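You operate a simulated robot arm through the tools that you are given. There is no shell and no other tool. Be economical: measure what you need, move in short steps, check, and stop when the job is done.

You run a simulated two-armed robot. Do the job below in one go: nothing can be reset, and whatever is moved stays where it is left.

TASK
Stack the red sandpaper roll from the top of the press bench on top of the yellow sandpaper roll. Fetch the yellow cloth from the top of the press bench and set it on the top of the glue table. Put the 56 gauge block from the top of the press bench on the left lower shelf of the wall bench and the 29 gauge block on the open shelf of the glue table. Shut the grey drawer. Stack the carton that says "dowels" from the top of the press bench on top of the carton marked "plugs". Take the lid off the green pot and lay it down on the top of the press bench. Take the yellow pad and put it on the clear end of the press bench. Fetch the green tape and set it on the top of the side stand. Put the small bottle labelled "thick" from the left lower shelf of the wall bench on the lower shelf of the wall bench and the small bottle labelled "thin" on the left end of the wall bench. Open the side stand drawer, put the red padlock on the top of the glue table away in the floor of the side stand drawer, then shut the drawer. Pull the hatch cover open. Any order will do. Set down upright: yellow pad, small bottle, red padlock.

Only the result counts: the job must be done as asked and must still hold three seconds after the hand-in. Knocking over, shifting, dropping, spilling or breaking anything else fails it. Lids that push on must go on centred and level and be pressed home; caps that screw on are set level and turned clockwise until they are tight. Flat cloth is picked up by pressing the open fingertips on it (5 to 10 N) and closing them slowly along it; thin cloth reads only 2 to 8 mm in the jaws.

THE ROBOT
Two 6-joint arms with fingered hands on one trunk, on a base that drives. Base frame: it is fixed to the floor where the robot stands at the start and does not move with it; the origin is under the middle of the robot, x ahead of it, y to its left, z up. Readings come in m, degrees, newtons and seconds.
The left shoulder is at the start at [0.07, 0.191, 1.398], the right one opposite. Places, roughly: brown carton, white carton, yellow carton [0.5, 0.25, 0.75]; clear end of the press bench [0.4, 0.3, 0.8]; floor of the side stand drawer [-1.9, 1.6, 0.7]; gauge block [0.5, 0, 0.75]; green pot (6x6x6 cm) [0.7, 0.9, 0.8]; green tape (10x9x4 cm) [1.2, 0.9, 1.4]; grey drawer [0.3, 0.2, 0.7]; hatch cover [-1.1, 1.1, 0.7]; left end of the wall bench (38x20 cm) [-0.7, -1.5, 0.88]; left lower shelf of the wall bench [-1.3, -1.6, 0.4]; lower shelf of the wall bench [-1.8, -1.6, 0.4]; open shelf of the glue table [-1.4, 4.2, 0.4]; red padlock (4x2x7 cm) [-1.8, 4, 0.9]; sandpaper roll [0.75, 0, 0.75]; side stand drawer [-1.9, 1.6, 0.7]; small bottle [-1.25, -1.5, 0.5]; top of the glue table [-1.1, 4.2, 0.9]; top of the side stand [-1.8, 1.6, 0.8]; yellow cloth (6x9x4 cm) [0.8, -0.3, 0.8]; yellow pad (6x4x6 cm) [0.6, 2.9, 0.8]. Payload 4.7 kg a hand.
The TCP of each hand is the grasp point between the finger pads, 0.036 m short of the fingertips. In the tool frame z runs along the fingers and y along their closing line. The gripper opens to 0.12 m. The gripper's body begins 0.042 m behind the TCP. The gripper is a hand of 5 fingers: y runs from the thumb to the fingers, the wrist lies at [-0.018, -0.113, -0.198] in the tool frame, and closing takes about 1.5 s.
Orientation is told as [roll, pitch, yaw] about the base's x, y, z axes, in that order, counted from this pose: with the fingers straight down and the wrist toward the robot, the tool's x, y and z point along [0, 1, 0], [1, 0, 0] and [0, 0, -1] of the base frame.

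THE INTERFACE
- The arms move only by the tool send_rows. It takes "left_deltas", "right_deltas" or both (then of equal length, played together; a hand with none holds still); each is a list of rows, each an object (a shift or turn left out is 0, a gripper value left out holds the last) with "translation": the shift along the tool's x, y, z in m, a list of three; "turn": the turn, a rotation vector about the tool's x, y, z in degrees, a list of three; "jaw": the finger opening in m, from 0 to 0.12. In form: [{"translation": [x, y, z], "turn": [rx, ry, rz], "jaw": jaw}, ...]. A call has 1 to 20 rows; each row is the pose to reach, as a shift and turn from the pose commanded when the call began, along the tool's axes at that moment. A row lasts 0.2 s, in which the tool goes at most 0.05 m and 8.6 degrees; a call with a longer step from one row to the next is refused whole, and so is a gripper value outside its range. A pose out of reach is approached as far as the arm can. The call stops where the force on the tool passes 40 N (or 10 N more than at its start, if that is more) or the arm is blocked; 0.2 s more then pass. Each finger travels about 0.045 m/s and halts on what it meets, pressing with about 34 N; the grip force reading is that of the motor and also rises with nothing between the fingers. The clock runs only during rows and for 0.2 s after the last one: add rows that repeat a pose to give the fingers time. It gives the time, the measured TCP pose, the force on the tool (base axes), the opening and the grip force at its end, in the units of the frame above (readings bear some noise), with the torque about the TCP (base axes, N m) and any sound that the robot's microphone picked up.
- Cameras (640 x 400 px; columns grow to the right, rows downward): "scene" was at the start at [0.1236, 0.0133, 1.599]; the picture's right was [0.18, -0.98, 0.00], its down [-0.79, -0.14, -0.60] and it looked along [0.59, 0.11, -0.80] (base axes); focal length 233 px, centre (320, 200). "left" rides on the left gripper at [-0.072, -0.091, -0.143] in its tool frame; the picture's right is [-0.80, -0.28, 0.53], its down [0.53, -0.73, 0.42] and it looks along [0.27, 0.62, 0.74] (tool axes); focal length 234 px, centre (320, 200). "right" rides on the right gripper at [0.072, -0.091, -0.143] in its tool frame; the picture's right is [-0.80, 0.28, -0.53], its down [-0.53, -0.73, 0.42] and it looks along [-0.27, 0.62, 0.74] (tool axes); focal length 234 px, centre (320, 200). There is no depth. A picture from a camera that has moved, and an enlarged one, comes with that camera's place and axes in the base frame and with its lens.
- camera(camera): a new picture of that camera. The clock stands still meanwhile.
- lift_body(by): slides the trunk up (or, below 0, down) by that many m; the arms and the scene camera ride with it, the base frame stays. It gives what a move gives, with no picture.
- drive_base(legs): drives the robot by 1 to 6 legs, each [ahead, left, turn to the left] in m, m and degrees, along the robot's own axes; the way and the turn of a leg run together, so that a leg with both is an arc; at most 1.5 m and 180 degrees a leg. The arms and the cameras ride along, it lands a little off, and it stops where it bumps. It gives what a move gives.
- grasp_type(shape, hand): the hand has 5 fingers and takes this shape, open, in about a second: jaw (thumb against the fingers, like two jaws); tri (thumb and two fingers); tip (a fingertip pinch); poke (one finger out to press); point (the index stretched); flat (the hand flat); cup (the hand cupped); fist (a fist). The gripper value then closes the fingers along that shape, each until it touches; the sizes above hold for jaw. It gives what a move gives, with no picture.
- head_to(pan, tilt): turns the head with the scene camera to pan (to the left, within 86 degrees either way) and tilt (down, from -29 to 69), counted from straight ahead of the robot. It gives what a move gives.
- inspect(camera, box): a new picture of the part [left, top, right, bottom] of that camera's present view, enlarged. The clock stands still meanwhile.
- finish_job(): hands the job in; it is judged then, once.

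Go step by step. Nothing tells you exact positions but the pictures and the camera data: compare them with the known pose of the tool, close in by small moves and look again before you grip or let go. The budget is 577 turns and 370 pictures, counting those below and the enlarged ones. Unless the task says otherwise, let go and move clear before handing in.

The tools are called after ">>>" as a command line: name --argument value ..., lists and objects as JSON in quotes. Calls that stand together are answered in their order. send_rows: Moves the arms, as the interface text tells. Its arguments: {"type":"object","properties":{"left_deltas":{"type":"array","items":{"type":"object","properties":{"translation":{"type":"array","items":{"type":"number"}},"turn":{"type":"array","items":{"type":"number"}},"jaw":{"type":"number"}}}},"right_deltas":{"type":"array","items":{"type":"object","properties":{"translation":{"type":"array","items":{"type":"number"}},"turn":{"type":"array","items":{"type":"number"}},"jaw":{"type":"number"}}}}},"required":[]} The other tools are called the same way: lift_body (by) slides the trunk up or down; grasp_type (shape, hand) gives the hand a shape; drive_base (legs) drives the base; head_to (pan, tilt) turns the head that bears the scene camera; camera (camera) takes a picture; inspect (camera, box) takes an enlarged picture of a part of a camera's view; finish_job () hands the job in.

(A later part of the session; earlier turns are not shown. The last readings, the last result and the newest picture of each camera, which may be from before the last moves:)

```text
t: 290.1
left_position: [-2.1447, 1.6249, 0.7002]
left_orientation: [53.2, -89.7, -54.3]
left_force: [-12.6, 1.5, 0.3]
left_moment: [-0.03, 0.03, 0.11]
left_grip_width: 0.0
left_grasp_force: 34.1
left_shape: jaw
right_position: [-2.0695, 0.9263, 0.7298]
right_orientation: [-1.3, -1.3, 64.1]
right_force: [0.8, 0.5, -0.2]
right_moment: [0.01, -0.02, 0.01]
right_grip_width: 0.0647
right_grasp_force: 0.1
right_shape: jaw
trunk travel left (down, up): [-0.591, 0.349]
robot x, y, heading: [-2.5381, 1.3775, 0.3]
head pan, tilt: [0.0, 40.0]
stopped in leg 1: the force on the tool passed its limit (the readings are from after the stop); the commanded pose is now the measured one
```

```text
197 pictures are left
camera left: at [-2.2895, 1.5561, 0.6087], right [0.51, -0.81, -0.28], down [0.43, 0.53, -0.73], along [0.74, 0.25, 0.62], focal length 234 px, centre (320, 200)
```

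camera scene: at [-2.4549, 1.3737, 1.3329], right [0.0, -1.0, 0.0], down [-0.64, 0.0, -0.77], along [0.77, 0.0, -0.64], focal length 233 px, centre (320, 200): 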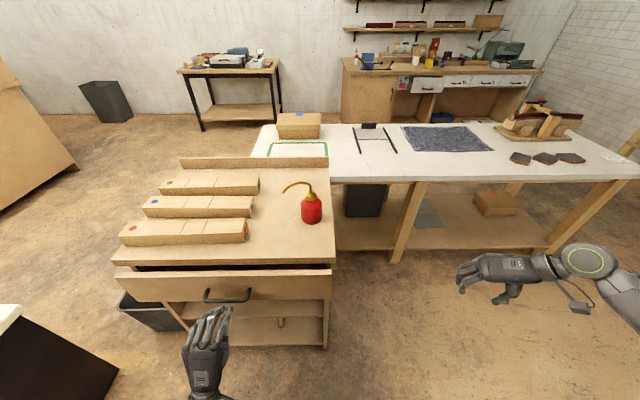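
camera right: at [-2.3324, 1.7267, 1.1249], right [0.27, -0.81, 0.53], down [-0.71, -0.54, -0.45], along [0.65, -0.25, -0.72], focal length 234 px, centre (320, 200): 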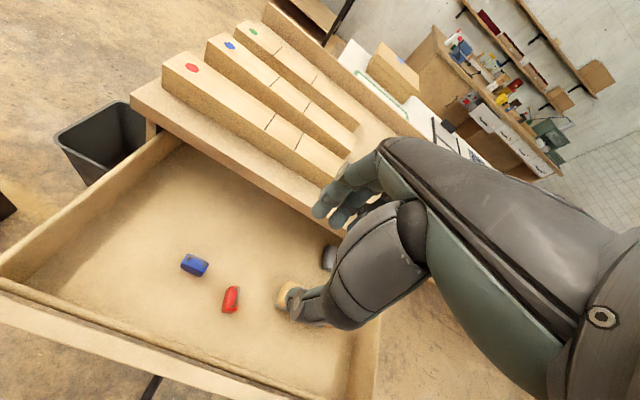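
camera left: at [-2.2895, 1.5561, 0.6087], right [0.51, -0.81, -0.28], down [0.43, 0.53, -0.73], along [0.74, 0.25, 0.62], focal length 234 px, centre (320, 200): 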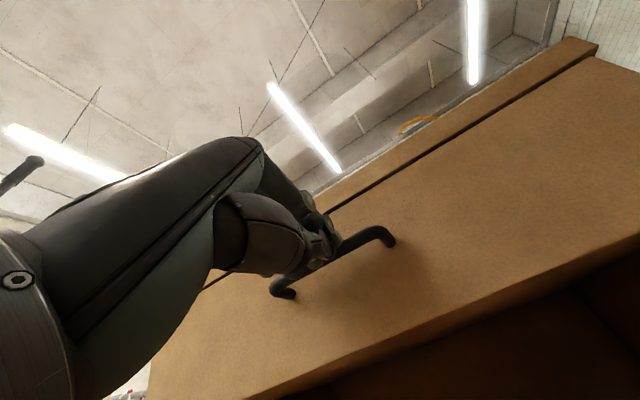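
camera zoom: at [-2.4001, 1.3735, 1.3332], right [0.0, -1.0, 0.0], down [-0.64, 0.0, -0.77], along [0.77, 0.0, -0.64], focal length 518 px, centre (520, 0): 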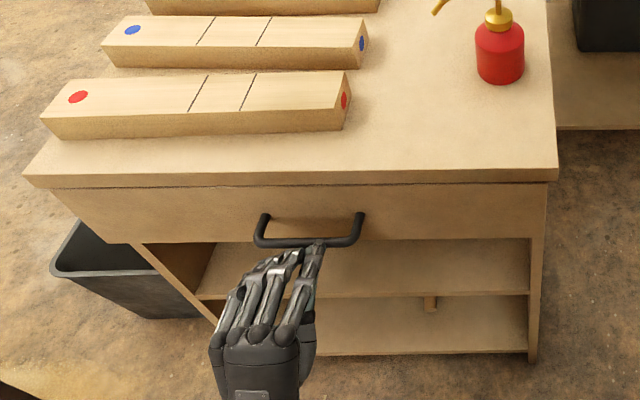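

The drawer is shut. I look at the hatch on the white table from here.

>>> inspect --camera "scene" --box '[250, 80, 450, 200]'

```text
3.20 times, centred on (350, 140) of scene
camera zoom: at [-2.4001, 1.3735, 1.3332], right [0.0, -1.0, 0.0], down [-0.64, 0.0, -0.77], along [0.77, 0.0, -0.64], focal length 745 px, centre (224, 392)
```

zoom: 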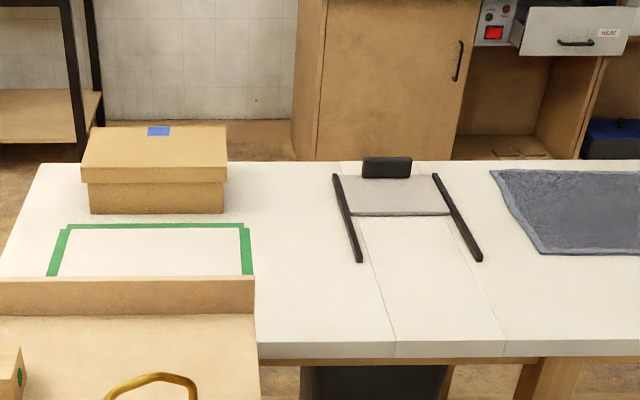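

Drawer shut. The hatch is a sliding plate best reached from the east; first I do the wall bench bottles. I back off, raise and level the left hand.

>>> drive_base --legs '[[-0.25, 0, 0]]'

>>> lift_body --by 0.34

>>> send_rows --left_deltas '[{"turn": [8, 0, 0], "jaw": 0.08}, {"turn": [16, 0, 0]}, {"turn": [24, 0, 0]}, {"turn": [32, 0, 0]}, {"turn": [40, 0, 0]}, {"turn": [48, 0, 0]}, {"turn": [56, 0, 0]}, {"turn": [64, 0, 0]}, {"turn": [72, 0, 0]}, {"turn": [80, 0, 0]}, {"turn": [88, 0, 0]}, {"turn": [90, 0, 0]}, {"turn": [90, 0, 0]}]'

>>> drive_base --legs '[[0, 0, -60], [0, 0, -30]]'

>>> camera --camera "scene"

```text
t: 291.9
left_position: [-2.3984, 1.6241, 0.6992]
left_orientation: [51.8, -89.8, -53.2]
left_force: [-0.2, -0.4, 1.3]
left_moment: [-0.04, 0.05, 0.0]
left_grip_width: 0.0001
left_grasp_force: 33.8
left_shape: jaw
right_position: [-2.325, 0.9241, 0.7308]
right_orientation: [-1.3, -1.2, 64.0]
right_force: [0.4, -0.1, 1.0]
right_moment: [0.02, -0.02, 0.01]
right_grip_width: 0.0648
right_grasp_force: 0.2
right_shape: jaw
trunk travel left (down, up): [-0.591, 0.349]
robot x, y, heading: [-2.7889, 1.3759, -0.1]
head pan, tilt: [0.0, 40.0]
```

```text
t: 295.2
left_position: [-2.3986, 1.6248, 1.0383]
left_orientation: [42.4, -89.7, -43.7]
left_force: [-0.1, 0.3, 0.1]
left_moment: [0.04, -0.01, 0.01]
left_grip_width: 0.0001
left_grasp_force: 34.0
left_shape: jaw
right_position: [-2.3241, 0.9251, 1.0695]
right_orientation: [-1.4, -1.1, 64.0]
right_force: [0.2, -0.1, -0.4]
right_moment: [-0.04, 0.02, 0.01]
right_grip_width: 0.0651
right_grasp_force: 0.0
right_shape: jaw
trunk travel left (down, up): [-0.931, 0.009]
robot x, y, heading: [-2.7902, 1.3746, 0.1]
head pan, tilt: [0.0, 40.0]
```

```text
t: 298.1
left_position: [-2.4588, 1.6397, 0.999]
left_orientation: [-2.9, -5.0, -7.8]
left_force: [-0.3, 0.4, -0.2]
left_moment: [-0.02, -0.01, -0.03]
left_grip_width: 0.0799
left_grasp_force: 0.0
left_shape: jaw
left hand out of reach, approached as far as the arm can: row 5, 8, 9, 10, 11, 12, 13
right_position: [-2.325, 0.925, 1.0707]
right_orientation: [-1.3, -1.1, 64.0]
right_force: [-0.6, 0.3, 0.3]
right_moment: [-0.01, -0.02, 0.02]
right_grip_width: 0.065
right_grasp_force: 0.0
right_shape: jaw
trunk travel left (down, up): [-0.931, 0.009]
robot x, y, heading: [-2.791, 1.3747, 0.1]
head pan, tilt: [0.0, 40.0]
```

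```text
t: 302.6
left_position: [-2.5267, 1.0414, 0.9989]
left_orientation: [-2.8, -5.0, -98.1]
left_force: [-0.7, -0.7, -0.1]
left_moment: [0.03, 0.01, 0.0]
left_grip_width: 0.0801
left_grasp_force: 0.0
left_shape: jaw
right_position: [-3.2425, 0.9127, 1.0691]
right_orientation: [-1.3, -1.1, -26.3]
right_force: [0.5, 0.1, -0.5]
right_moment: [0.03, 0.01, 0.01]
right_grip_width: 0.0649
right_grasp_force: 0.0
right_shape: jaw
trunk travel left (down, up): [-0.931, 0.009]
robot x, y, heading: [-2.7902, 1.3788, -90.3]
head pan, tilt: [0.0, 40.0]
```

```text
195 pictures are left
camera scene: at [-2.7902, 1.2387, 1.673], right [-1.0, 0.01, 0.0], down [0.0, 0.64, -0.77], along [-0.01, -0.77, -0.64], focal length 233 px, centre (320, 200)
```

scene: 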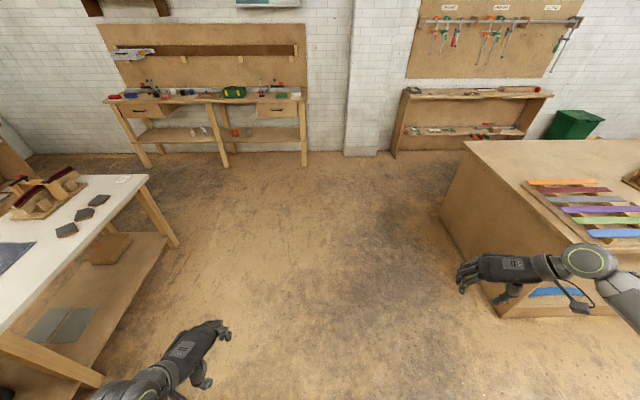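

>>> drive_base --legs '[[1.4, 0.3, 0], [0.65, 0.7, 0]]'

>>> head_to --pan 15 --tilt 40

>>> camera --camera "scene"

>>> inspect --camera "scene" --box '[160, 120, 420, 320]'

```text
t: 314.2
left_position: [-1.5778, -1.0297, 0.9996]
left_orientation: [-2.9, -5.0, -99.0]
left_force: [-0.5, 0.7, -0.3]
left_moment: [0.0, 0.02, 0.01]
left_grip_width: 0.08
left_grasp_force: 0.0
left_shape: jaw
right_position: [-2.2962, -1.148, 1.0686]
right_orientation: [-1.3, -1.2, -27.3]
right_force: [-0.1, -0.6, -0.3]
right_moment: [-0.02, -0.01, -0.02]
right_grip_width: 0.0648
right_grasp_force: 0.0
right_shape: jaw
trunk travel left (down, up): [-0.931, 0.009]
robot x, y, heading: [-1.8344, -0.6917, -91.6]
head pan, tilt: [0.0, 40.0]
```

```text
t: 315.0
left_position: [-1.577, -1.0301, 0.999]
left_orientation: [-2.8, -5.0, -99.1]
left_force: [0.3, -0.4, -0.3]
left_moment: [0.02, 0.02, 0.0]
left_grip_width: 0.08
left_grasp_force: 0.0
left_shape: jaw
right_position: [-2.2957, -1.1479, 1.0687]
right_orientation: [-1.3, -1.0, -27.3]
right_force: [0.1, 0.2, -0.6]
right_moment: [0.0, 0.0, -0.03]
right_grip_width: 0.0648
right_grasp_force: 0.0
right_shape: jaw
trunk travel left (down, up): [-0.931, 0.009]
robot x, y, heading: [-1.8376, -0.6921, -91.6]
head pan, tilt: [15.0, 40.0]
```

```text
194 pictures are left
camera scene: at [-1.8156, -0.8264, 1.673], right [-0.97, -0.24, 0.0], down [-0.15, 0.62, -0.77], along [0.18, -0.74, -0.64], focal length 233 px, centre (320, 200)
```

scene: 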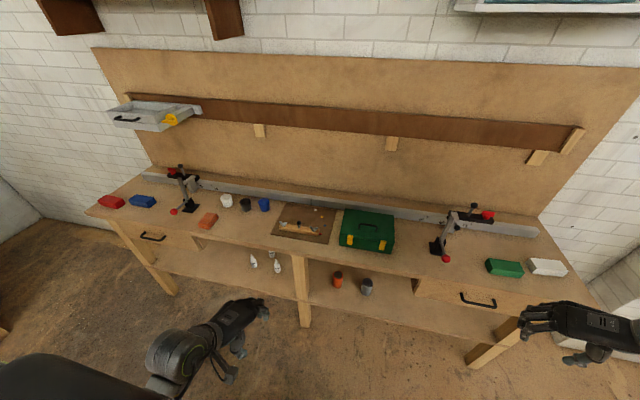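

```text
2.00 times, centred on (290, 220) of scene
camera zoom: at [-1.8156, -0.8264, 1.673], right [-0.97, -0.24, 0.0], down [-0.15, 0.62, -0.77], along [0.18, -0.74, -0.64], focal length 466 px, centre (380, 160)
```

zoom: 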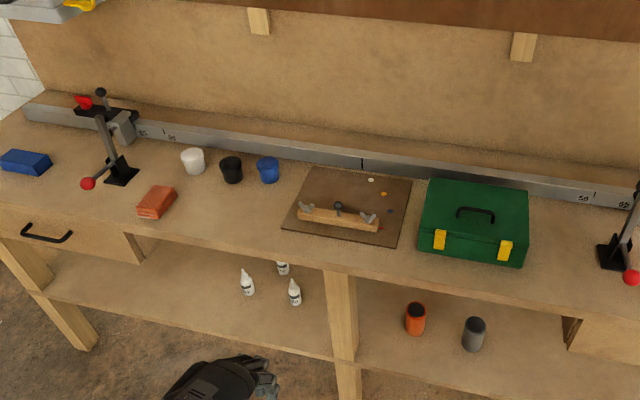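

Three small bottles are on the left lower shelf. I move closer, pull the right hand back, then lower the trunk to read labels.

>>> send_rows --right_deltas '[{"translation": [0.04, -0.02, 0]}, {"translation": [0.08, -0.04, 0]}, {"translation": [0.12, -0.06, 0]}, {"translation": [0.133, -0.069, 0]}, {"translation": [0.133, -0.069, 0]}]' --left_deltas '[{"turn": [0, 0, 8]}, {"turn": [0, 0, 16]}, {"turn": [0, 0, 24]}, {"turn": [0, 0, 32]}, {"turn": [0, 0, 32]}]'

>>> drive_base --legs '[[0.0, 0.43, 1.6]]'

>>> lift_body --by -0.4

>>> camera --camera "scene"

>>> camera --camera "right"

```text
t: 316.2
left_position: [-1.5778, -1.0307, 0.999]
left_orientation: [0.3, -5.6, -131.4]
left_force: [-0.2, -0.5, -0.3]
left_moment: [0.01, -0.01, -0.02]
left_grip_width: 0.08
left_grasp_force: 0.1
left_shape: jaw
right_position: [-2.2958, -0.9978, 1.0656]
right_orientation: [-1.2, -1.2, -27.4]
right_force: [1.2, -1.3, 0.9]
right_moment: [0.01, 0.0, 0.04]
right_grip_width: 0.0651
right_grasp_force: 0.1
right_shape: jaw
trunk travel left (down, up): [-0.931, 0.009]
robot x, y, heading: [-1.8327, -0.6916, -91.7]
head pan, tilt: [15.0, 40.0]
```

```text
t: 318.9
left_position: [-1.1376, -1.0274, 0.9997]
left_orientation: [0.4, -5.7, -129.9]
left_force: [-0.3, 0.4, -0.1]
left_moment: [0.02, -0.01, -0.01]
left_grip_width: 0.0799
left_grasp_force: 0.2
left_shape: jaw
right_position: [-1.8574, -1.0149, 1.0648]
right_orientation: [-1.3, -1.2, -25.9]
right_force: [0.2, 1.0, -0.4]
right_moment: [0.01, -0.01, 0.03]
right_grip_width: 0.0652
right_grasp_force: 0.0
right_shape: jaw
trunk travel left (down, up): [-0.931, 0.009]
robot x, y, heading: [-1.401, -0.6999, -89.9]
head pan, tilt: [15.0, 40.0]
```

```text
t: 322.7
left_position: [-1.1363, -1.028, 0.5989]
left_orientation: [0.3, -5.8, -130.0]
left_force: [0.4, 0.6, -0.7]
left_moment: [0.03, 0.02, 0.01]
left_grip_width: 0.0803
left_grasp_force: 0.1
left_shape: jaw
right_position: [-1.8565, -1.0146, 0.665]
right_orientation: [-1.3, -1.1, -25.9]
right_force: [0.1, -0.2, 0.7]
right_moment: [0.04, 0.0, 0.01]
right_grip_width: 0.0648
right_grasp_force: 0.0
right_shape: jaw
trunk travel left (down, up): [-0.531, 0.409]
robot x, y, heading: [-1.4042, -0.6989, -90.0]
head pan, tilt: [15.0, 40.0]
```

```text
192 pictures are left
camera scene: at [-1.3808, -0.8304, 1.2731], right [-0.97, -0.26, 0.0], down [-0.17, 0.62, -0.77], along [0.2, -0.74, -0.64], focal length 233 px, centre (320, 200)
```

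scene: 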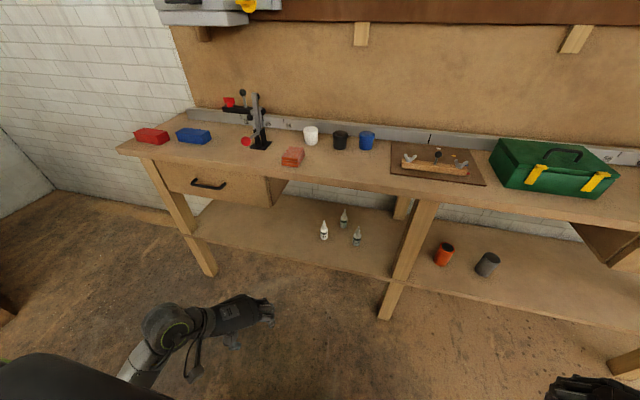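

```text
191 pictures are left
camera right: at [-1.9078, -0.9047, 0.8043], right [-0.1, -0.83, 0.55], down [-0.89, -0.17, -0.43], along [0.45, -0.53, -0.72], focal length 234 px, centre (320, 200)
```

right: 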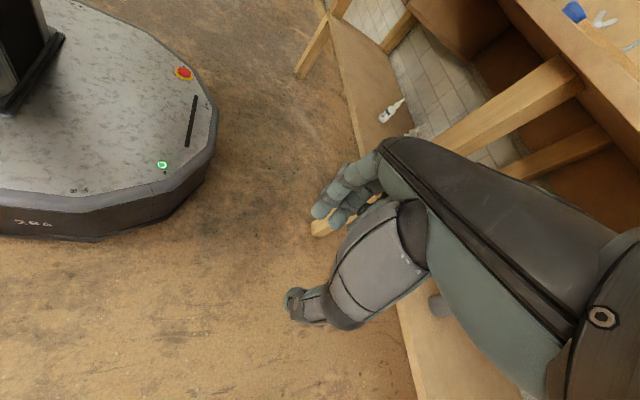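

>>> inspect --camera "scene" --box '[300, 190, 380, 260]'

>>> inspect --camera "scene" --box '[110, 90, 330, 260]'

```text
5.71 times, centred on (340, 225) of scene
camera zoom: at [-1.3808, -0.8304, 1.2731], right [-0.97, -0.26, 0.0], down [-0.17, 0.62, -0.77], along [0.2, -0.74, -0.64], focal length 1331 px, centre (206, 57)
```

zoom: 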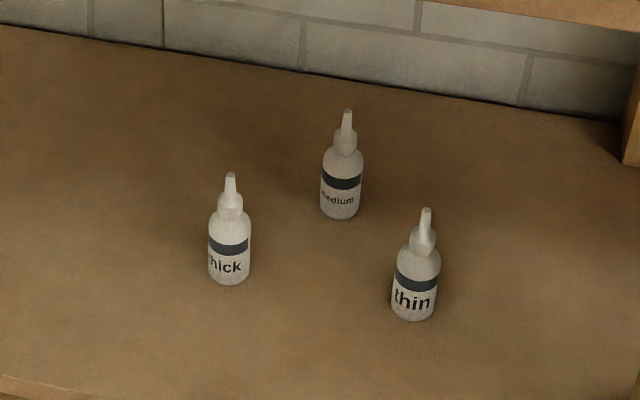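

```text
2.35 times, centred on (220, 175) of scene
camera zoom: at [-1.3808, -0.8304, 1.2731], right [-0.97, -0.26, 0.0], down [-0.17, 0.62, -0.77], along [0.2, -0.74, -0.64], focal length 548 px, centre (555, 259)
```

zoom: 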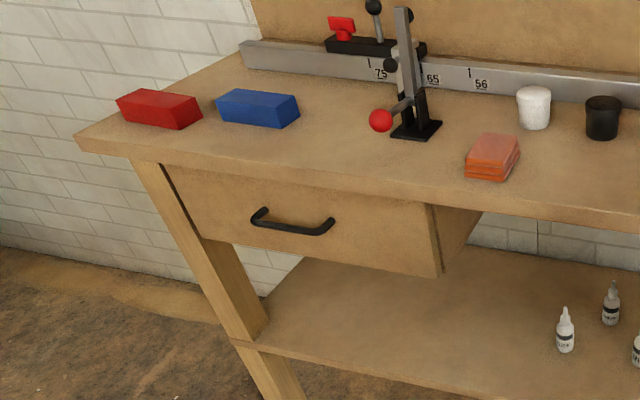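

Labels read: "thick" at ≈[-1.209,-1.548], "thin" at ≈[-1.365,-1.555], "medium" behind. I'll grip from the front with horizontal hands: left for "thin". Orient the left hand.

>>> send_rows --left_deltas '[{"turn": [0, 0, 8]}, {"turn": [0, 0, 16]}, {"turn": [0, 0, 24]}, {"turn": [0, 0, 32]}, {"turn": [0, 0, 40]}, {"turn": [0, 0, 48]}, {"turn": [0, 0, 50]}]'

>>> send_rows --left_deltas '[{"turn": [0, 8, 0]}, {"turn": [0, 16, 0]}, {"turn": [0, 24, 0]}, {"turn": [0, 32, 0]}, {"turn": [0, 40, 0]}, {"turn": [0, 48, 0]}, {"turn": [0, 56, 0]}, {"turn": [0, 64, 0]}, {"turn": [0, 72, 0]}, {"turn": [0, 80, 0]}, {"turn": [0, 88, 0]}, {"turn": [0, 90, 0]}, {"turn": [0, 90, 0]}]'

>>> camera --camera "scene"

>>> camera --camera "left"

```text
t: 324.3
left_position: [-1.138, -1.0288, 0.5991]
left_orientation: [4.7, -3.4, 179.9]
left_force: [-0.8, 0.2, -0.2]
left_moment: [0.03, 0.01, -0.02]
left_grip_width: 0.0803
left_grasp_force: 0.0
left_shape: jaw
right_position: [-1.8562, -1.0146, 0.6643]
right_orientation: [-1.2, -1.2, -26.0]
right_force: [0.6, -0.3, -0.5]
right_moment: [0.03, 0.0, 0.01]
right_grip_width: 0.0653
right_grasp_force: 0.2
right_shape: jaw
trunk travel left (down, up): [-0.531, 0.409]
robot x, y, heading: [-1.403, -0.6943, -90.1]
head pan, tilt: [15.0, 40.0]
```

```text
t: 327.1
left_position: [-1.1388, -1.0281, 0.5993]
left_orientation: [94.5, -3.3, -180.0]
left_force: [0.3, 1.0, -0.2]
left_moment: [0.02, -0.01, 0.02]
left_grip_width: 0.0802
left_grasp_force: 0.1
left_shape: jaw
right_position: [-1.8554, -1.0164, 0.664]
right_orientation: [-1.3, -1.1, -25.8]
right_force: [-0.3, 0.2, 0.0]
right_moment: [0.02, 0.03, -0.01]
right_grip_width: 0.0648
right_grasp_force: 0.0
right_shape: jaw
trunk travel left (down, up): [-0.531, 0.409]
robot x, y, heading: [-1.4042, -0.7006, -90.2]
head pan, tilt: [15.0, 40.0]
```

```text
188 pictures are left
camera scene: at [-1.3808, -0.8304, 1.2731], right [-0.97, -0.26, 0.0], down [-0.17, 0.62, -0.77], along [0.2, -0.74, -0.64], focal length 233 px, centre (320, 200)
```

scene: 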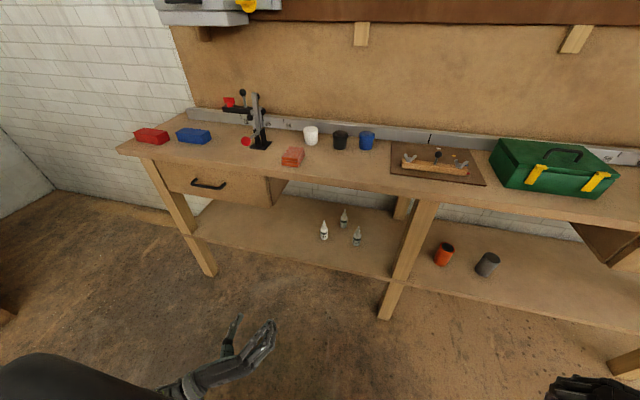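

```text
187 pictures are left
camera left: at [-1.0514, -0.8907, 0.5104], right [0.23, -0.59, -0.77], down [0.77, -0.38, 0.52], along [-0.6, -0.71, 0.36], focal length 234 px, centre (320, 200)
```

left: 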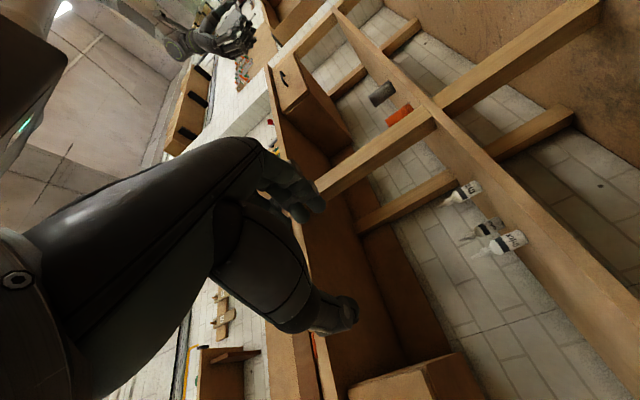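

>>> send_rows --left_deltas '[{"translation": [0.03, 0, 0.03], "turn": [0, -2, 1.5]}, {"translation": [0.06, 0, 0.06], "turn": [0, -4.5, 3.3]}, {"translation": [0.1, 0, 0.08], "turn": [0, -4.5, 3.3]}, {"translation": [0.1, 0, 0.08], "turn": [0, -4.5, 3.3]}]'

>>> lift_body --by -0.25

>>> drive_base --legs '[[0.08, -0.1, 0]]'

>>> camera --camera "scene"

>>> camera --camera "left"

```text
t: 328.1
left_position: [-1.1308, -1.0998, 0.7055]
left_orientation: [90.1, -0.1, -179.8]
left_force: [0.2, -0.1, 0.5]
left_moment: [0.01, 0.0, 0.0]
left_grip_width: 0.0802
left_grasp_force: 0.0
left_shape: jaw
right_position: [-1.8569, -1.0159, 0.6648]
right_orientation: [-1.3, -1.0, -25.9]
right_force: [0.0, -0.1, 0.3]
right_moment: [-0.04, -0.01, -0.03]
right_grip_width: 0.0649
right_grasp_force: 0.0
right_shape: jaw
trunk travel left (down, up): [-0.531, 0.409]
robot x, y, heading: [-1.4044, -0.6996, -90.2]
head pan, tilt: [15.0, 40.0]
```

```text
t: 330.7
left_position: [-1.1304, -1.0987, 0.4556]
left_orientation: [90.1, -0.2, -180.0]
left_force: [0.1, 0.0, 0.0]
left_moment: [-0.01, 0.03, -0.03]
left_grip_width: 0.0798
left_grasp_force: 0.0
left_shape: jaw
right_position: [-1.8565, -1.0153, 0.414]
right_orientation: [-1.3, -1.1, -25.9]
right_force: [0.7, -0.4, -0.3]
right_moment: [-0.01, -0.01, -0.05]
right_grip_width: 0.0649
right_grasp_force: 0.1
right_shape: jaw
trunk travel left (down, up): [-0.281, 0.659]
robot x, y, heading: [-1.4025, -0.6954, -90.4]
head pan, tilt: [15.0, 40.0]
```

```text
t: 331.9
left_position: [-1.2304, -1.1774, 0.4559]
left_orientation: [90.1, -0.2, -179.8]
left_force: [0.1, 0.2, 0.3]
left_moment: [-0.01, -0.02, 0.01]
left_grip_width: 0.0801
left_grasp_force: 0.0
left_shape: jaw
right_position: [-1.9549, -1.0941, 0.4145]
right_orientation: [-1.4, -1.2, -25.8]
right_force: [-0.3, 0.6, -0.5]
right_moment: [0.02, 0.0, 0.03]
right_grip_width: 0.0649
right_grasp_force: 0.1
right_shape: jaw
trunk travel left (down, up): [-0.281, 0.659]
robot x, y, heading: [-1.5042, -0.7799, -89.9]
head pan, tilt: [15.0, 40.0]
```

```text
186 pictures are left
camera scene: at [-1.4804, -0.9096, 1.023], right [-0.97, -0.26, 0.0], down [-0.17, 0.62, -0.77], along [0.2, -0.74, -0.64], focal length 233 px, centre (320, 200)
```

scene: 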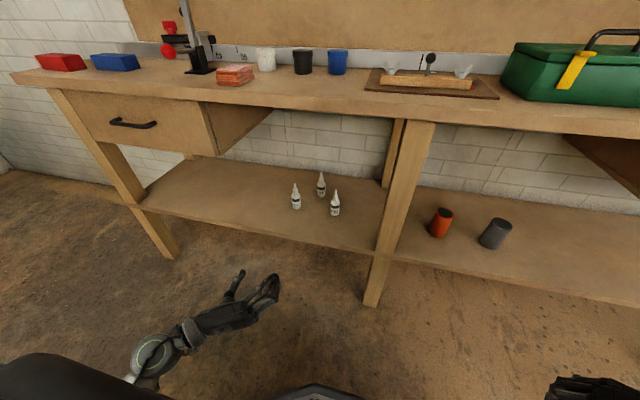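

```text
185 pictures are left
camera left: at [-1.1394, -1.0343, 0.3836], right [0.28, -0.52, -0.8], down [0.73, -0.42, 0.53], along [-0.62, -0.74, 0.27], focal length 234 px, centre (320, 200)
```

left: 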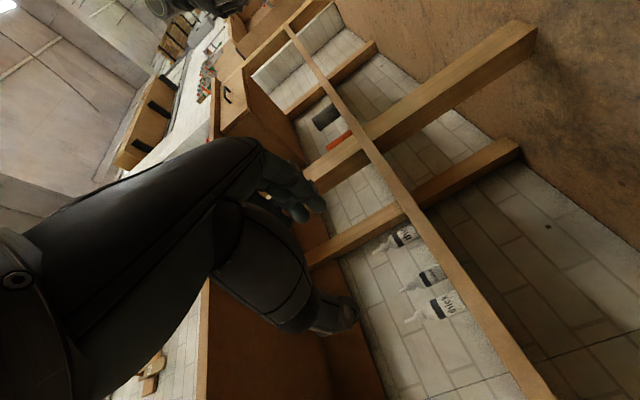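

>>> send_rows --left_deltas '[{"translation": [-0.003, 0.03, 0.03]}, {"translation": [-0.006, 0.06, 0.06]}, {"translation": [-0.009, 0.09, 0.09]}, {"translation": [-0.009, 0.12, 0.12]}, {"translation": [-0.009, 0.132, 0.16]}, {"translation": [-0.009, 0.132, 0.2]}, {"translation": [-0.009, 0.132, 0.24]}, {"translation": [-0.009, 0.132, 0.24]}]'

>>> inspect --camera "scene" --box '[220, 140, 420, 290]'

>>> camera --camera "left"

```text
t: 333.7
left_position: [-1.3613, -1.4183, 0.4484]
left_orientation: [90.0, -0.1, -179.9]
left_force: [0.0, -0.4, 0.2]
left_moment: [-0.01, 0.01, 0.0]
left_grip_width: 0.0803
left_grasp_force: 0.2
left_shape: jaw
right_position: [-1.9552, -1.0927, 0.4139]
right_orientation: [-1.3, -1.1, -26.0]
right_force: [0.2, 0.5, 0.0]
right_moment: [-0.01, 0.03, 0.0]
right_grip_width: 0.0649
right_grasp_force: 0.0
right_shape: jaw
trunk travel left (down, up): [-0.281, 0.659]
robot x, y, heading: [-1.5013, -0.782, -90.1]
head pan, tilt: [15.0, 40.0]
```

```text
2.67 times, centred on (320, 215) of scene
camera zoom: at [-1.4801, -0.9096, 1.023], right [-0.97, -0.26, 0.0], down [-0.17, 0.62, -0.77], along [0.2, -0.74, -0.64], focal length 621 px, centre (320, 160)
```

zoom: 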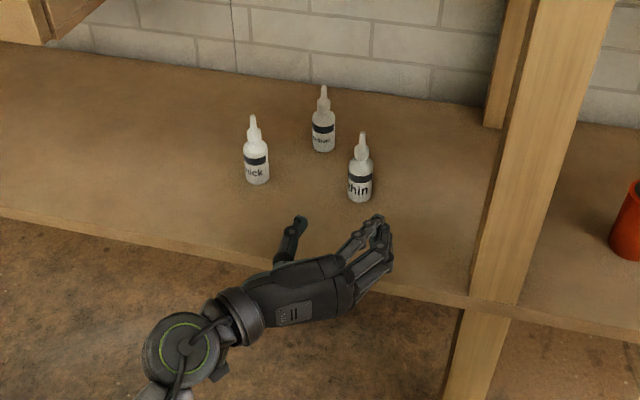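

```text
183 pictures are left
camera left: at [-1.2702, -1.2743, 0.3757], right [0.28, -0.52, -0.8], down [0.73, -0.42, 0.53], along [-0.62, -0.74, 0.27], focal length 234 px, centre (320, 200)
```

left: 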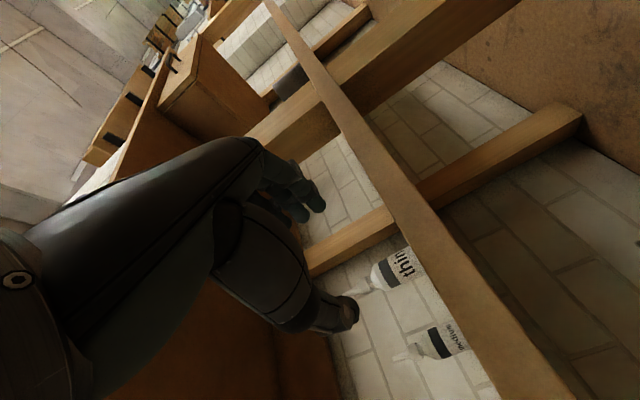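

>>> send_rows --left_deltas '[{"translation": [0, 0.002, 0.035]}, {"translation": [0, 0.002, 0.07]}, {"translation": [0, 0.002, 0.1]}, {"translation": [0, 0.002, 0.13]}, {"translation": [0, 0.002, 0.13]}]'

>>> inspect --camera "scene" --box '[220, 140, 420, 290]'

>>> camera --camera "left"

```text
t: 334.9
left_position: [-1.3628, -1.5489, 0.4492]
left_orientation: [89.9, -0.1, -179.8]
left_force: [0.2, 1.1, 0.5]
left_moment: [-0.02, 0.03, -0.03]
left_grip_width: 0.0798
left_grasp_force: 0.0
left_shape: jaw
right_position: [-1.9563, -1.0937, 0.4141]
right_orientation: [-1.3, -1.1, -25.9]
right_force: [-0.4, -1.0, -1.7]
right_moment: [-0.02, -0.03, 0.01]
right_grip_width: 0.0649
right_grasp_force: 0.0
right_shape: jaw
trunk travel left (down, up): [-0.281, 0.659]
robot x, y, heading: [-1.5035, -0.7777, -90.0]
head pan, tilt: [15.0, 40.0]
```

```text
2.67 times, centred on (320, 215) of scene
camera zoom: at [-1.4801, -0.9096, 1.023], right [-0.97, -0.26, 0.0], down [-0.17, 0.62, -0.77], along [0.2, -0.74, -0.64], focal length 621 px, centre (320, 160)
```

zoom: 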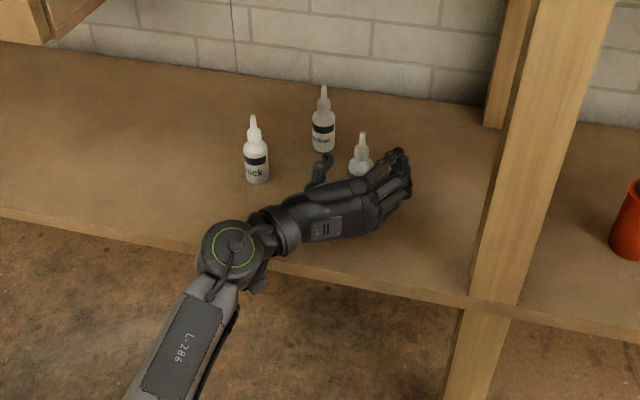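

```text
181 pictures are left
camera left: at [-1.2722, -1.4053, 0.376], right [0.28, -0.53, -0.8], down [0.73, -0.42, 0.53], along [-0.62, -0.74, 0.27], focal length 234 px, centre (320, 200)
```

left: 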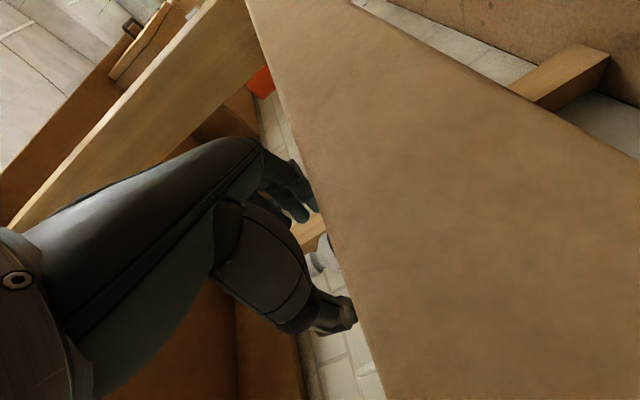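

>>> send_rows --left_deltas '[{"jaw": 0.07}, {"jaw": 0.06}, {"jaw": 0.05}, {"jaw": 0.04}, {"jaw": 0.03}, {"jaw": 0.02}, {"jaw": 0.02}, {"jaw": 0.02}]'

>>> inspect --camera "scene" --box '[220, 140, 420, 290]'

```text
t: 336.7
left_position: [-1.363, -1.5486, 0.4503]
left_orientation: [90.0, -0.1, -179.9]
left_force: [-0.1, 0.4, 0.1]
left_moment: [-0.03, -0.05, 0.02]
left_grip_width: 0.0232
left_grasp_force: 34.2
left_shape: jaw
right_position: [-1.9551, -1.0942, 0.4146]
right_orientation: [-1.4, -1.2, -25.9]
right_force: [0.3, 0.7, -1.5]
right_moment: [-0.05, 0.05, 0.0]
right_grip_width: 0.065
right_grasp_force: 0.0
right_shape: jaw
trunk travel left (down, up): [-0.281, 0.659]
robot x, y, heading: [-1.4981, -0.7763, -89.9]
head pan, tilt: [15.0, 40.0]
```

```text
2.67 times, centred on (320, 215) of scene
camera zoom: at [-1.48, -0.9095, 1.023], right [-0.97, -0.26, 0.0], down [-0.17, 0.62, -0.77], along [0.2, -0.74, -0.64], focal length 621 px, centre (320, 160)
```

zoom: 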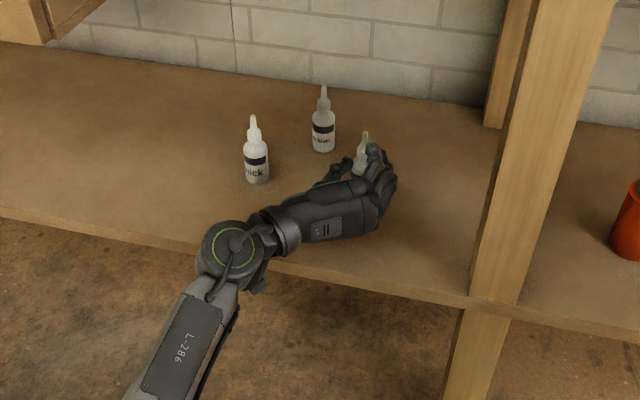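

Gripped. Lift slightly and withdraw.

>>> send_rows --left_deltas '[{"translation": [0.015, 0, 0]}, {"translation": [0.04, 0, 0]}, {"translation": [0.06, 0, 0]}, {"translation": [0.06, 0, -0.04]}, {"translation": [0.06, 0, -0.08]}, {"translation": [0.06, 0, -0.12]}, {"translation": [0.06, 0, -0.16]}, {"translation": [0.06, 0, -0.2]}, {"translation": [0.06, 0, -0.24]}, {"translation": [0.06, 0, -0.28]}, {"translation": [0.06, 0, -0.28]}]'

>>> camera --camera "scene"

>>> camera --camera "left"

```text
t: 339.1
left_position: [-1.364, -1.268, 0.5083]
left_orientation: [89.9, -0.1, -179.9]
left_force: [0.3, -0.4, 0.3]
left_moment: [0.02, 0.01, -0.03]
left_grip_width: 0.0233
left_grasp_force: 33.9
left_shape: jaw
right_position: [-1.9554, -1.0937, 0.4139]
right_orientation: [-1.3, -1.1, -25.9]
right_force: [0.1, -0.6, -0.7]
right_moment: [0.02, -0.01, -0.02]
right_grip_width: 0.0649
right_grasp_force: 0.1
right_shape: jaw
trunk travel left (down, up): [-0.281, 0.659]
robot x, y, heading: [-1.5035, -0.779, -89.7]
head pan, tilt: [15.0, 40.0]
```

```text
179 pictures are left
camera scene: at [-1.4801, -0.9094, 1.0231], right [-0.97, -0.26, 0.0], down [-0.17, 0.62, -0.77], along [0.2, -0.74, -0.64], focal length 233 px, centre (320, 200)
```

scene: 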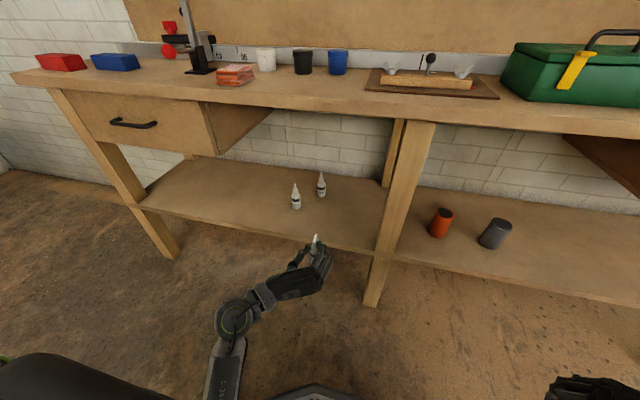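

```text
178 pictures are left
camera left: at [-1.2722, -1.1249, 0.4358], right [0.28, -0.53, -0.8], down [0.73, -0.42, 0.53], along [-0.62, -0.74, 0.27], focal length 234 px, centre (320, 200)
```

left: 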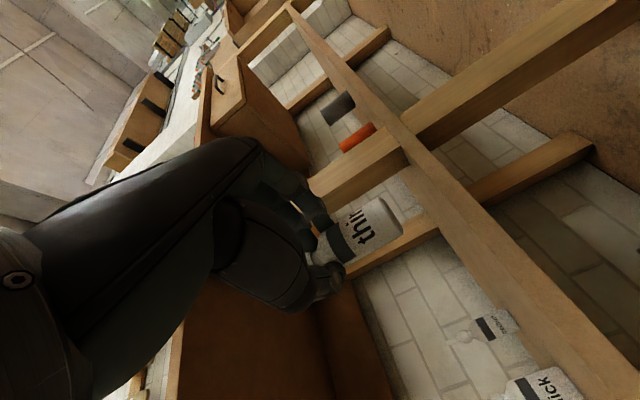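

"Thin" held. Now orient the right hand for "thick".

>>> send_rows --right_deltas '[{"turn": [0, 0, -8]}, {"turn": [0, 0, -16]}, {"turn": [0, 0, -24]}, {"turn": [0, 0, -25.9]}, {"turn": [0, 0, -25.9], "translation": [0, 0, -0.04]}]'

>>> send_rows --right_deltas '[{"turn": [0, -8, 0]}, {"turn": [0, -16, 0]}, {"turn": [0, -24, 0]}, {"turn": [0, -32, 0]}, {"turn": [0, -40, 0]}, {"turn": [0, -48, 0]}, {"turn": [0, -56, 0]}, {"turn": [0, -64, 0]}, {"turn": [0, -72, 0]}, {"turn": [0, -80, 0]}, {"turn": [0, -88, 0]}, {"turn": [0, -88.8, 0]}, {"turn": [0, -88.8, 0]}]'

>>> drive_base --legs '[[0, 0.4, 0]]'

>>> head_to --pan -10 --tilt 40

>>> camera --camera "scene"

>>> camera --camera "right"

```text
t: 340.3
left_position: [-1.3629, -1.2686, 0.5078]
left_orientation: [89.9, 0.0, -179.9]
left_force: [0.9, -0.2, -0.4]
left_moment: [0.0, 0.02, 0.02]
left_grip_width: 0.023
left_grasp_force: 33.3
left_shape: jaw
right_position: [-1.9553, -1.0919, 0.4568]
right_orientation: [-1.6, -0.5, 0.0]
right_force: [0.6, -0.2, 0.1]
right_moment: [0.02, 0.02, -0.03]
right_grip_width: 0.0648
right_grasp_force: 0.2
right_shape: jaw
trunk travel left (down, up): [-0.281, 0.659]
robot x, y, heading: [-1.499, -0.7757, -89.9]
head pan, tilt: [15.0, 40.0]
```

```text
t: 343.1
left_position: [-1.3637, -1.2691, 0.5078]
left_orientation: [90.1, -0.1, -179.9]
left_force: [0.3, -0.1, -0.6]
left_moment: [0.03, -0.01, -0.03]
left_grip_width: 0.023
left_grasp_force: 33.7
left_shape: jaw
right_position: [-1.8828, -1.1881, 0.4893]
right_orientation: [-86.4, 6.4, 2.5]
right_force: [1.8, 0.2, -2.3]
right_moment: [-0.14, 0.04, -0.16]
right_grip_width: 0.0654
right_grasp_force: 0.1
right_shape: jaw
right hand out of reach, approached as far as the arm can: row 6, 7, 8, 9, 10, 11, 12, 13
trunk travel left (down, up): [-0.281, 0.659]
robot x, y, heading: [-1.5008, -0.7737, -89.9]
head pan, tilt: [15.0, 40.0]
```

```text
t: 345.6
left_position: [-0.9598, -1.2672, 0.508]
left_orientation: [89.9, -0.1, -179.5]
left_force: [0.4, 0.2, -0.4]
left_moment: [0.06, -0.01, -0.01]
left_grip_width: 0.0233
left_grasp_force: 33.8
left_shape: jaw
right_position: [-1.4673, -1.1876, 0.4839]
right_orientation: [-87.6, 0.5, -1.1]
right_force: [0.0, -0.4, -0.7]
right_moment: [0.01, -0.01, -0.01]
right_grip_width: 0.0653
right_grasp_force: 0.1
right_shape: jaw
trunk travel left (down, up): [-0.281, 0.659]
robot x, y, heading: [-1.1019, -0.7767, -89.9]
head pan, tilt: [15.0, 40.0]
```

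```text
t: 346.5
left_position: [-0.9592, -1.2671, 0.5071]
left_orientation: [90.0, -0.2, -179.5]
left_force: [-1.0, 0.6, -1.0]
left_moment: [0.02, 0.0, 0.02]
left_grip_width: 0.023
left_grasp_force: 34.0
left_shape: jaw
right_position: [-1.466, -1.189, 0.4838]
right_orientation: [-87.6, 0.5, -1.1]
right_force: [-0.2, -0.4, -0.5]
right_moment: [0.0, -0.01, 0.02]
right_grip_width: 0.0651
right_grasp_force: 0.2
right_shape: jaw
trunk travel left (down, up): [-0.281, 0.659]
robot x, y, heading: [-1.1, -0.777, -89.5]
head pan, tilt: [-10.0, 40.0]
```

```text
177 pictures are left
camera scene: at [-1.1146, -0.9101, 1.023], right [-0.99, 0.17, 0.0], down [0.11, 0.63, -0.77], along [-0.13, -0.76, -0.64], focal length 233 px, centre (320, 200)
```

scene: 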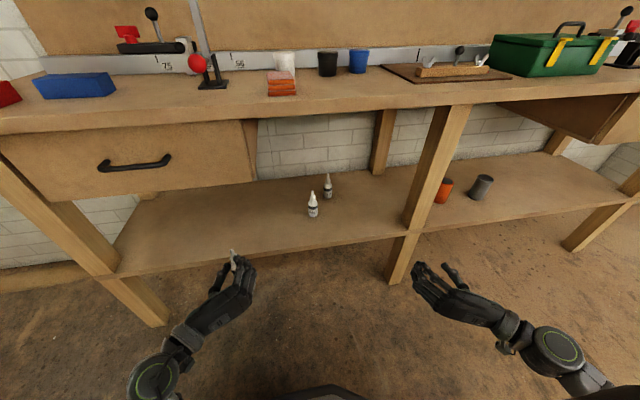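

```text
176 pictures are left
camera right: at [-1.5558, -1.0396, 0.4181], right [0.3, 0.49, 0.82], down [-0.74, -0.43, 0.52], along [0.61, -0.76, 0.23], focal length 234 px, centre (320, 200)
```

right: 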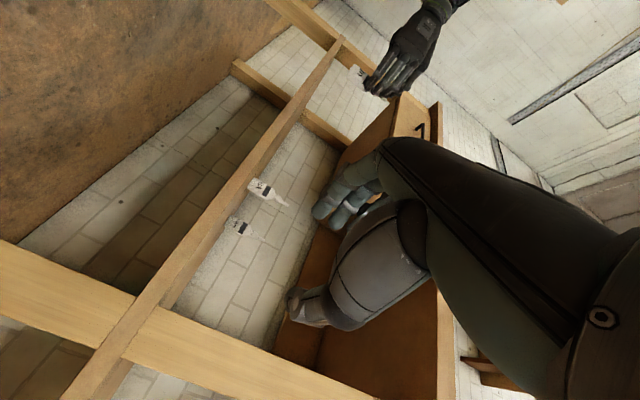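

>>> send_rows --right_deltas '[{"translation": [0.005, 0.043, 0], "turn": [-1.1, -2.4, 0], "jaw": 0.08}, {"translation": [0.01, 0.086, 0], "turn": [-1.1, -2.4, 0]}, {"translation": [0.015, 0.13, 0], "turn": [-1.1, -2.4, 0]}, {"translation": [0.02, 0.173, 0], "turn": [-1.1, -2.4, 0]}, {"translation": [0.025, 0.216, 0], "turn": [-1.1, -2.4, 0]}, {"translation": [0.033, 0.257, 0], "turn": [-1.1, -2.4, 0]}, {"translation": [0.033, 0.257, 0.045], "turn": [-1.1, -2.4, 0]}, {"translation": [0.033, 0.257, 0.09], "turn": [-1.1, -2.4, 0]}, {"translation": [0.033, 0.257, 0.135], "turn": [-1.1, -2.4, 0]}, {"translation": [0.033, 0.257, 0.18], "turn": [-1.1, -2.4, 0]}, {"translation": [0.033, 0.257, 0.22], "turn": [-1.1, -2.4, 0]}, {"translation": [0.033, 0.257, 0.22], "turn": [-1.1, -2.4, 0]}]'

>>> inspect --camera "scene" --box '[220, 150, 420, 300]'

>>> camera --camera "right"

```text
t: 348.0
left_position: [-0.9599, -1.2665, 0.508]
left_orientation: [90.0, -0.1, -179.6]
left_force: [0.0, -0.2, -0.1]
left_moment: [0.01, 0.02, 0.03]
left_grip_width: 0.0231
left_grasp_force: 33.9
left_shape: jaw
right_position: [-1.2425, -1.1833, 0.4172]
right_orientation: [-88.1, 10.1, 5.5]
right_force: [0.3, 0.2, 1.5]
right_moment: [0.02, -0.01, -0.02]
right_grip_width: 0.0797
right_grasp_force: 0.0
right_shape: jaw
trunk travel left (down, up): [-0.281, 0.659]
robot x, y, heading: [-1.102, -0.7787, -89.7]
head pan, tilt: [-10.0, 40.0]
stopped in row 7 (right hand): the arm was blocked; the commanded pose is now the measured one
```

```text
2.67 times, centred on (320, 225) of scene
camera zoom: at [-1.1149, -0.9102, 1.0231], right [-0.99, 0.17, 0.0], down [0.11, 0.63, -0.77], along [-0.13, -0.76, -0.64], focal length 621 px, centre (320, 133)
```

zoom: 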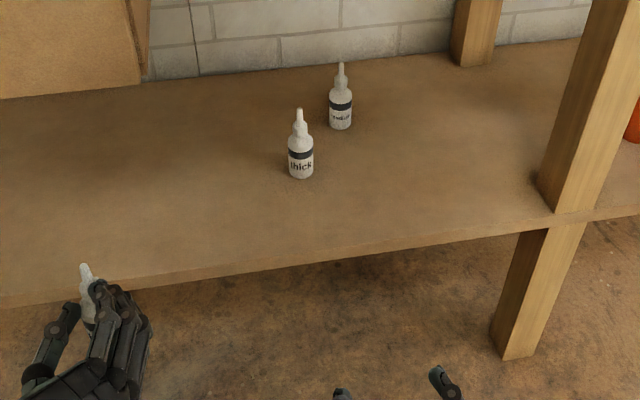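

```text
174 pictures are left
camera right: at [-1.3584, -1.0453, 0.3658], right [0.37, 0.54, 0.76], down [-0.59, -0.5, 0.64], along [0.72, -0.68, 0.13], focal length 234 px, centre (320, 200)
```

right: 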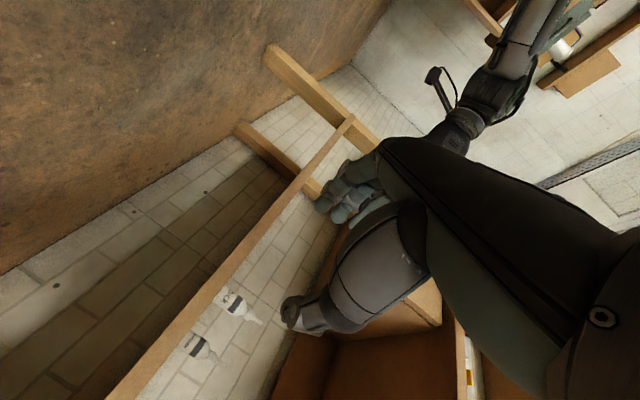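

>>> send_rows --right_deltas '[{"translation": [-0.01, -0.04, 0], "turn": [1.5, -0.5, 3]}, {"translation": [-0.02, -0.08, 0], "turn": [3, -1, 6]}, {"translation": [-0.03, -0.12, 0], "turn": [5.5, -1.9, 10]}, {"translation": [-0.03, -0.16, 0], "turn": [5.5, -1.9, 10.1]}, {"translation": [-0.03, -0.16, 0], "turn": [5.5, -1.9, 10.1]}]'

>>> drive_base --legs '[[0, 0.2, 0]]'

>>> head_to --pan -20 --tilt 40

>>> camera --camera "scene"

```text
t: 349.2
left_position: [-0.9595, -1.2674, 0.5087]
left_orientation: [90.0, -0.2, -179.5]
left_force: [-0.2, -0.2, -0.6]
left_moment: [0.03, 0.01, 0.01]
left_grip_width: 0.023
left_grasp_force: 34.2
left_shape: jaw
right_position: [-1.3958, -1.1975, 0.4738]
right_orientation: [-90.6, -0.1, -0.4]
right_force: [0.1, -0.1, 0.2]
right_moment: [0.01, -0.02, -0.02]
right_grip_width: 0.0796
right_grasp_force: 0.1
right_shape: jaw
trunk travel left (down, up): [-0.281, 0.659]
robot x, y, heading: [-1.1024, -0.7761, -89.6]
head pan, tilt: [-10.0, 40.0]
```

```text
t: 350.8
left_position: [-0.762, -1.266, 0.5083]
left_orientation: [90.0, -0.1, -179.6]
left_force: [-0.2, -0.1, 0.0]
left_moment: [0.01, 0.01, -0.01]
left_grip_width: 0.0233
left_grasp_force: 34.0
left_shape: jaw
right_position: [-1.1991, -1.1954, 0.4742]
right_orientation: [-90.6, 0.0, -0.3]
right_force: [-0.4, -0.3, -0.1]
right_moment: [-0.01, 0.0, 0.03]
right_grip_width: 0.0798
right_grasp_force: 0.0
right_shape: jaw
trunk travel left (down, up): [-0.281, 0.659]
robot x, y, heading: [-0.9055, -0.7727, -89.7]
head pan, tilt: [-10.0, 40.0]
```

```text
t: 351.5
left_position: [-0.7626, -1.2652, 0.5078]
left_orientation: [90.1, 0.0, -179.7]
left_force: [0.0, 0.2, -0.4]
left_moment: [-0.01, 0.04, 0.01]
left_grip_width: 0.0234
left_grasp_force: 33.8
left_shape: jaw
right_position: [-1.1977, -1.1944, 0.4727]
right_orientation: [-90.5, 0.0, -0.2]
right_force: [0.4, 0.4, 0.2]
right_moment: [0.01, 0.02, 0.03]
right_grip_width: 0.0799
right_grasp_force: 0.0
right_shape: jaw
trunk travel left (down, up): [-0.281, 0.659]
robot x, y, heading: [-0.9023, -0.7745, -89.6]
head pan, tilt: [-20.0, 40.0]
```

```text
173 pictures are left
camera scene: at [-0.9325, -0.9054, 1.023], right [-0.94, 0.34, 0.0], down [0.22, 0.61, -0.77], along [-0.26, -0.72, -0.64], focal length 233 px, centre (320, 200)
```

scene: 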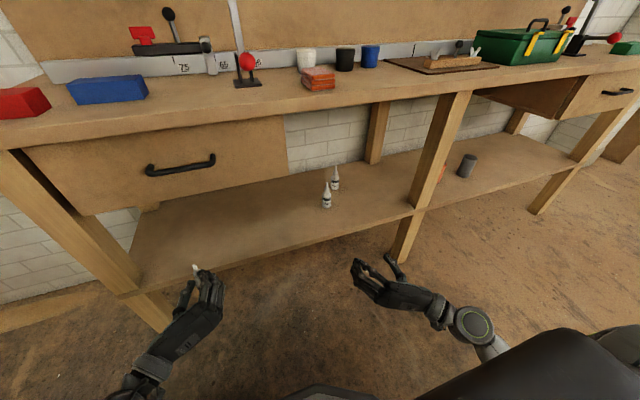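

>>> send_rows --right_deltas '[{"translation": [0.01, -0.003, 0.04]}, {"translation": [0.02, -0.003, 0.08]}, {"translation": [0.023, -0.003, 0.12]}, {"translation": [0.023, -0.003, 0.16]}, {"translation": [0.023, -0.003, 0.2]}, {"translation": [0.023, -0.003, 0.225]}, {"translation": [0.023, -0.003, 0.225]}]'

>>> inspect --camera "scene" --box '[240, 140, 440, 290]'

>>> camera --camera "right"

```text
t: 353.1
left_position: [-0.7636, -1.266, 0.5078]
left_orientation: [90.0, -0.1, -179.6]
left_force: [-0.1, 0.7, -1.1]
left_moment: [0.05, -0.01, 0.0]
left_grip_width: 0.0232
left_grasp_force: 34.7
left_shape: jaw
right_position: [-1.2012, -1.4205, 0.4541]
right_orientation: [-90.5, -0.1, -0.3]
right_force: [-0.4, -0.2, -0.8]
right_moment: [0.0, -0.01, 0.01]
right_grip_width: 0.0797
right_grasp_force: 0.1
right_shape: jaw
trunk travel left (down, up): [-0.281, 0.659]
robot x, y, heading: [-0.9023, -0.7754, -89.7]
head pan, tilt: [-20.0, 40.0]
```

```text
2.67 times, centred on (340, 215) of scene
camera zoom: at [-0.9325, -0.9055, 1.023], right [-0.94, 0.34, 0.0], down [0.22, 0.61, -0.77], along [-0.26, -0.72, -0.64], focal length 621 px, centre (267, 160)
```

zoom: 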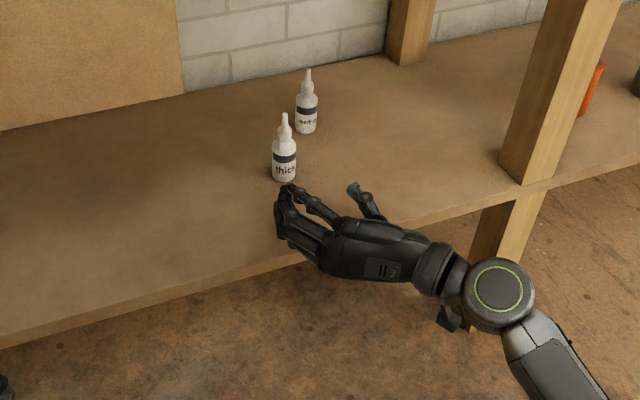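

```text
171 pictures are left
camera right: at [-1.2922, -1.2759, 0.3796], right [0.28, 0.53, 0.8], down [-0.74, -0.42, 0.53], along [0.62, -0.74, 0.27], focal length 234 px, centre (320, 200)
```

right: 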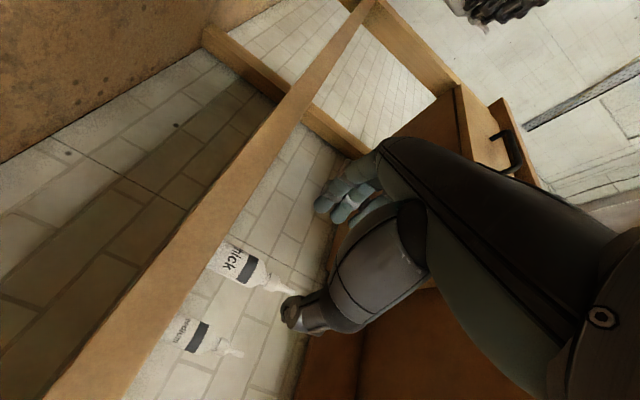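

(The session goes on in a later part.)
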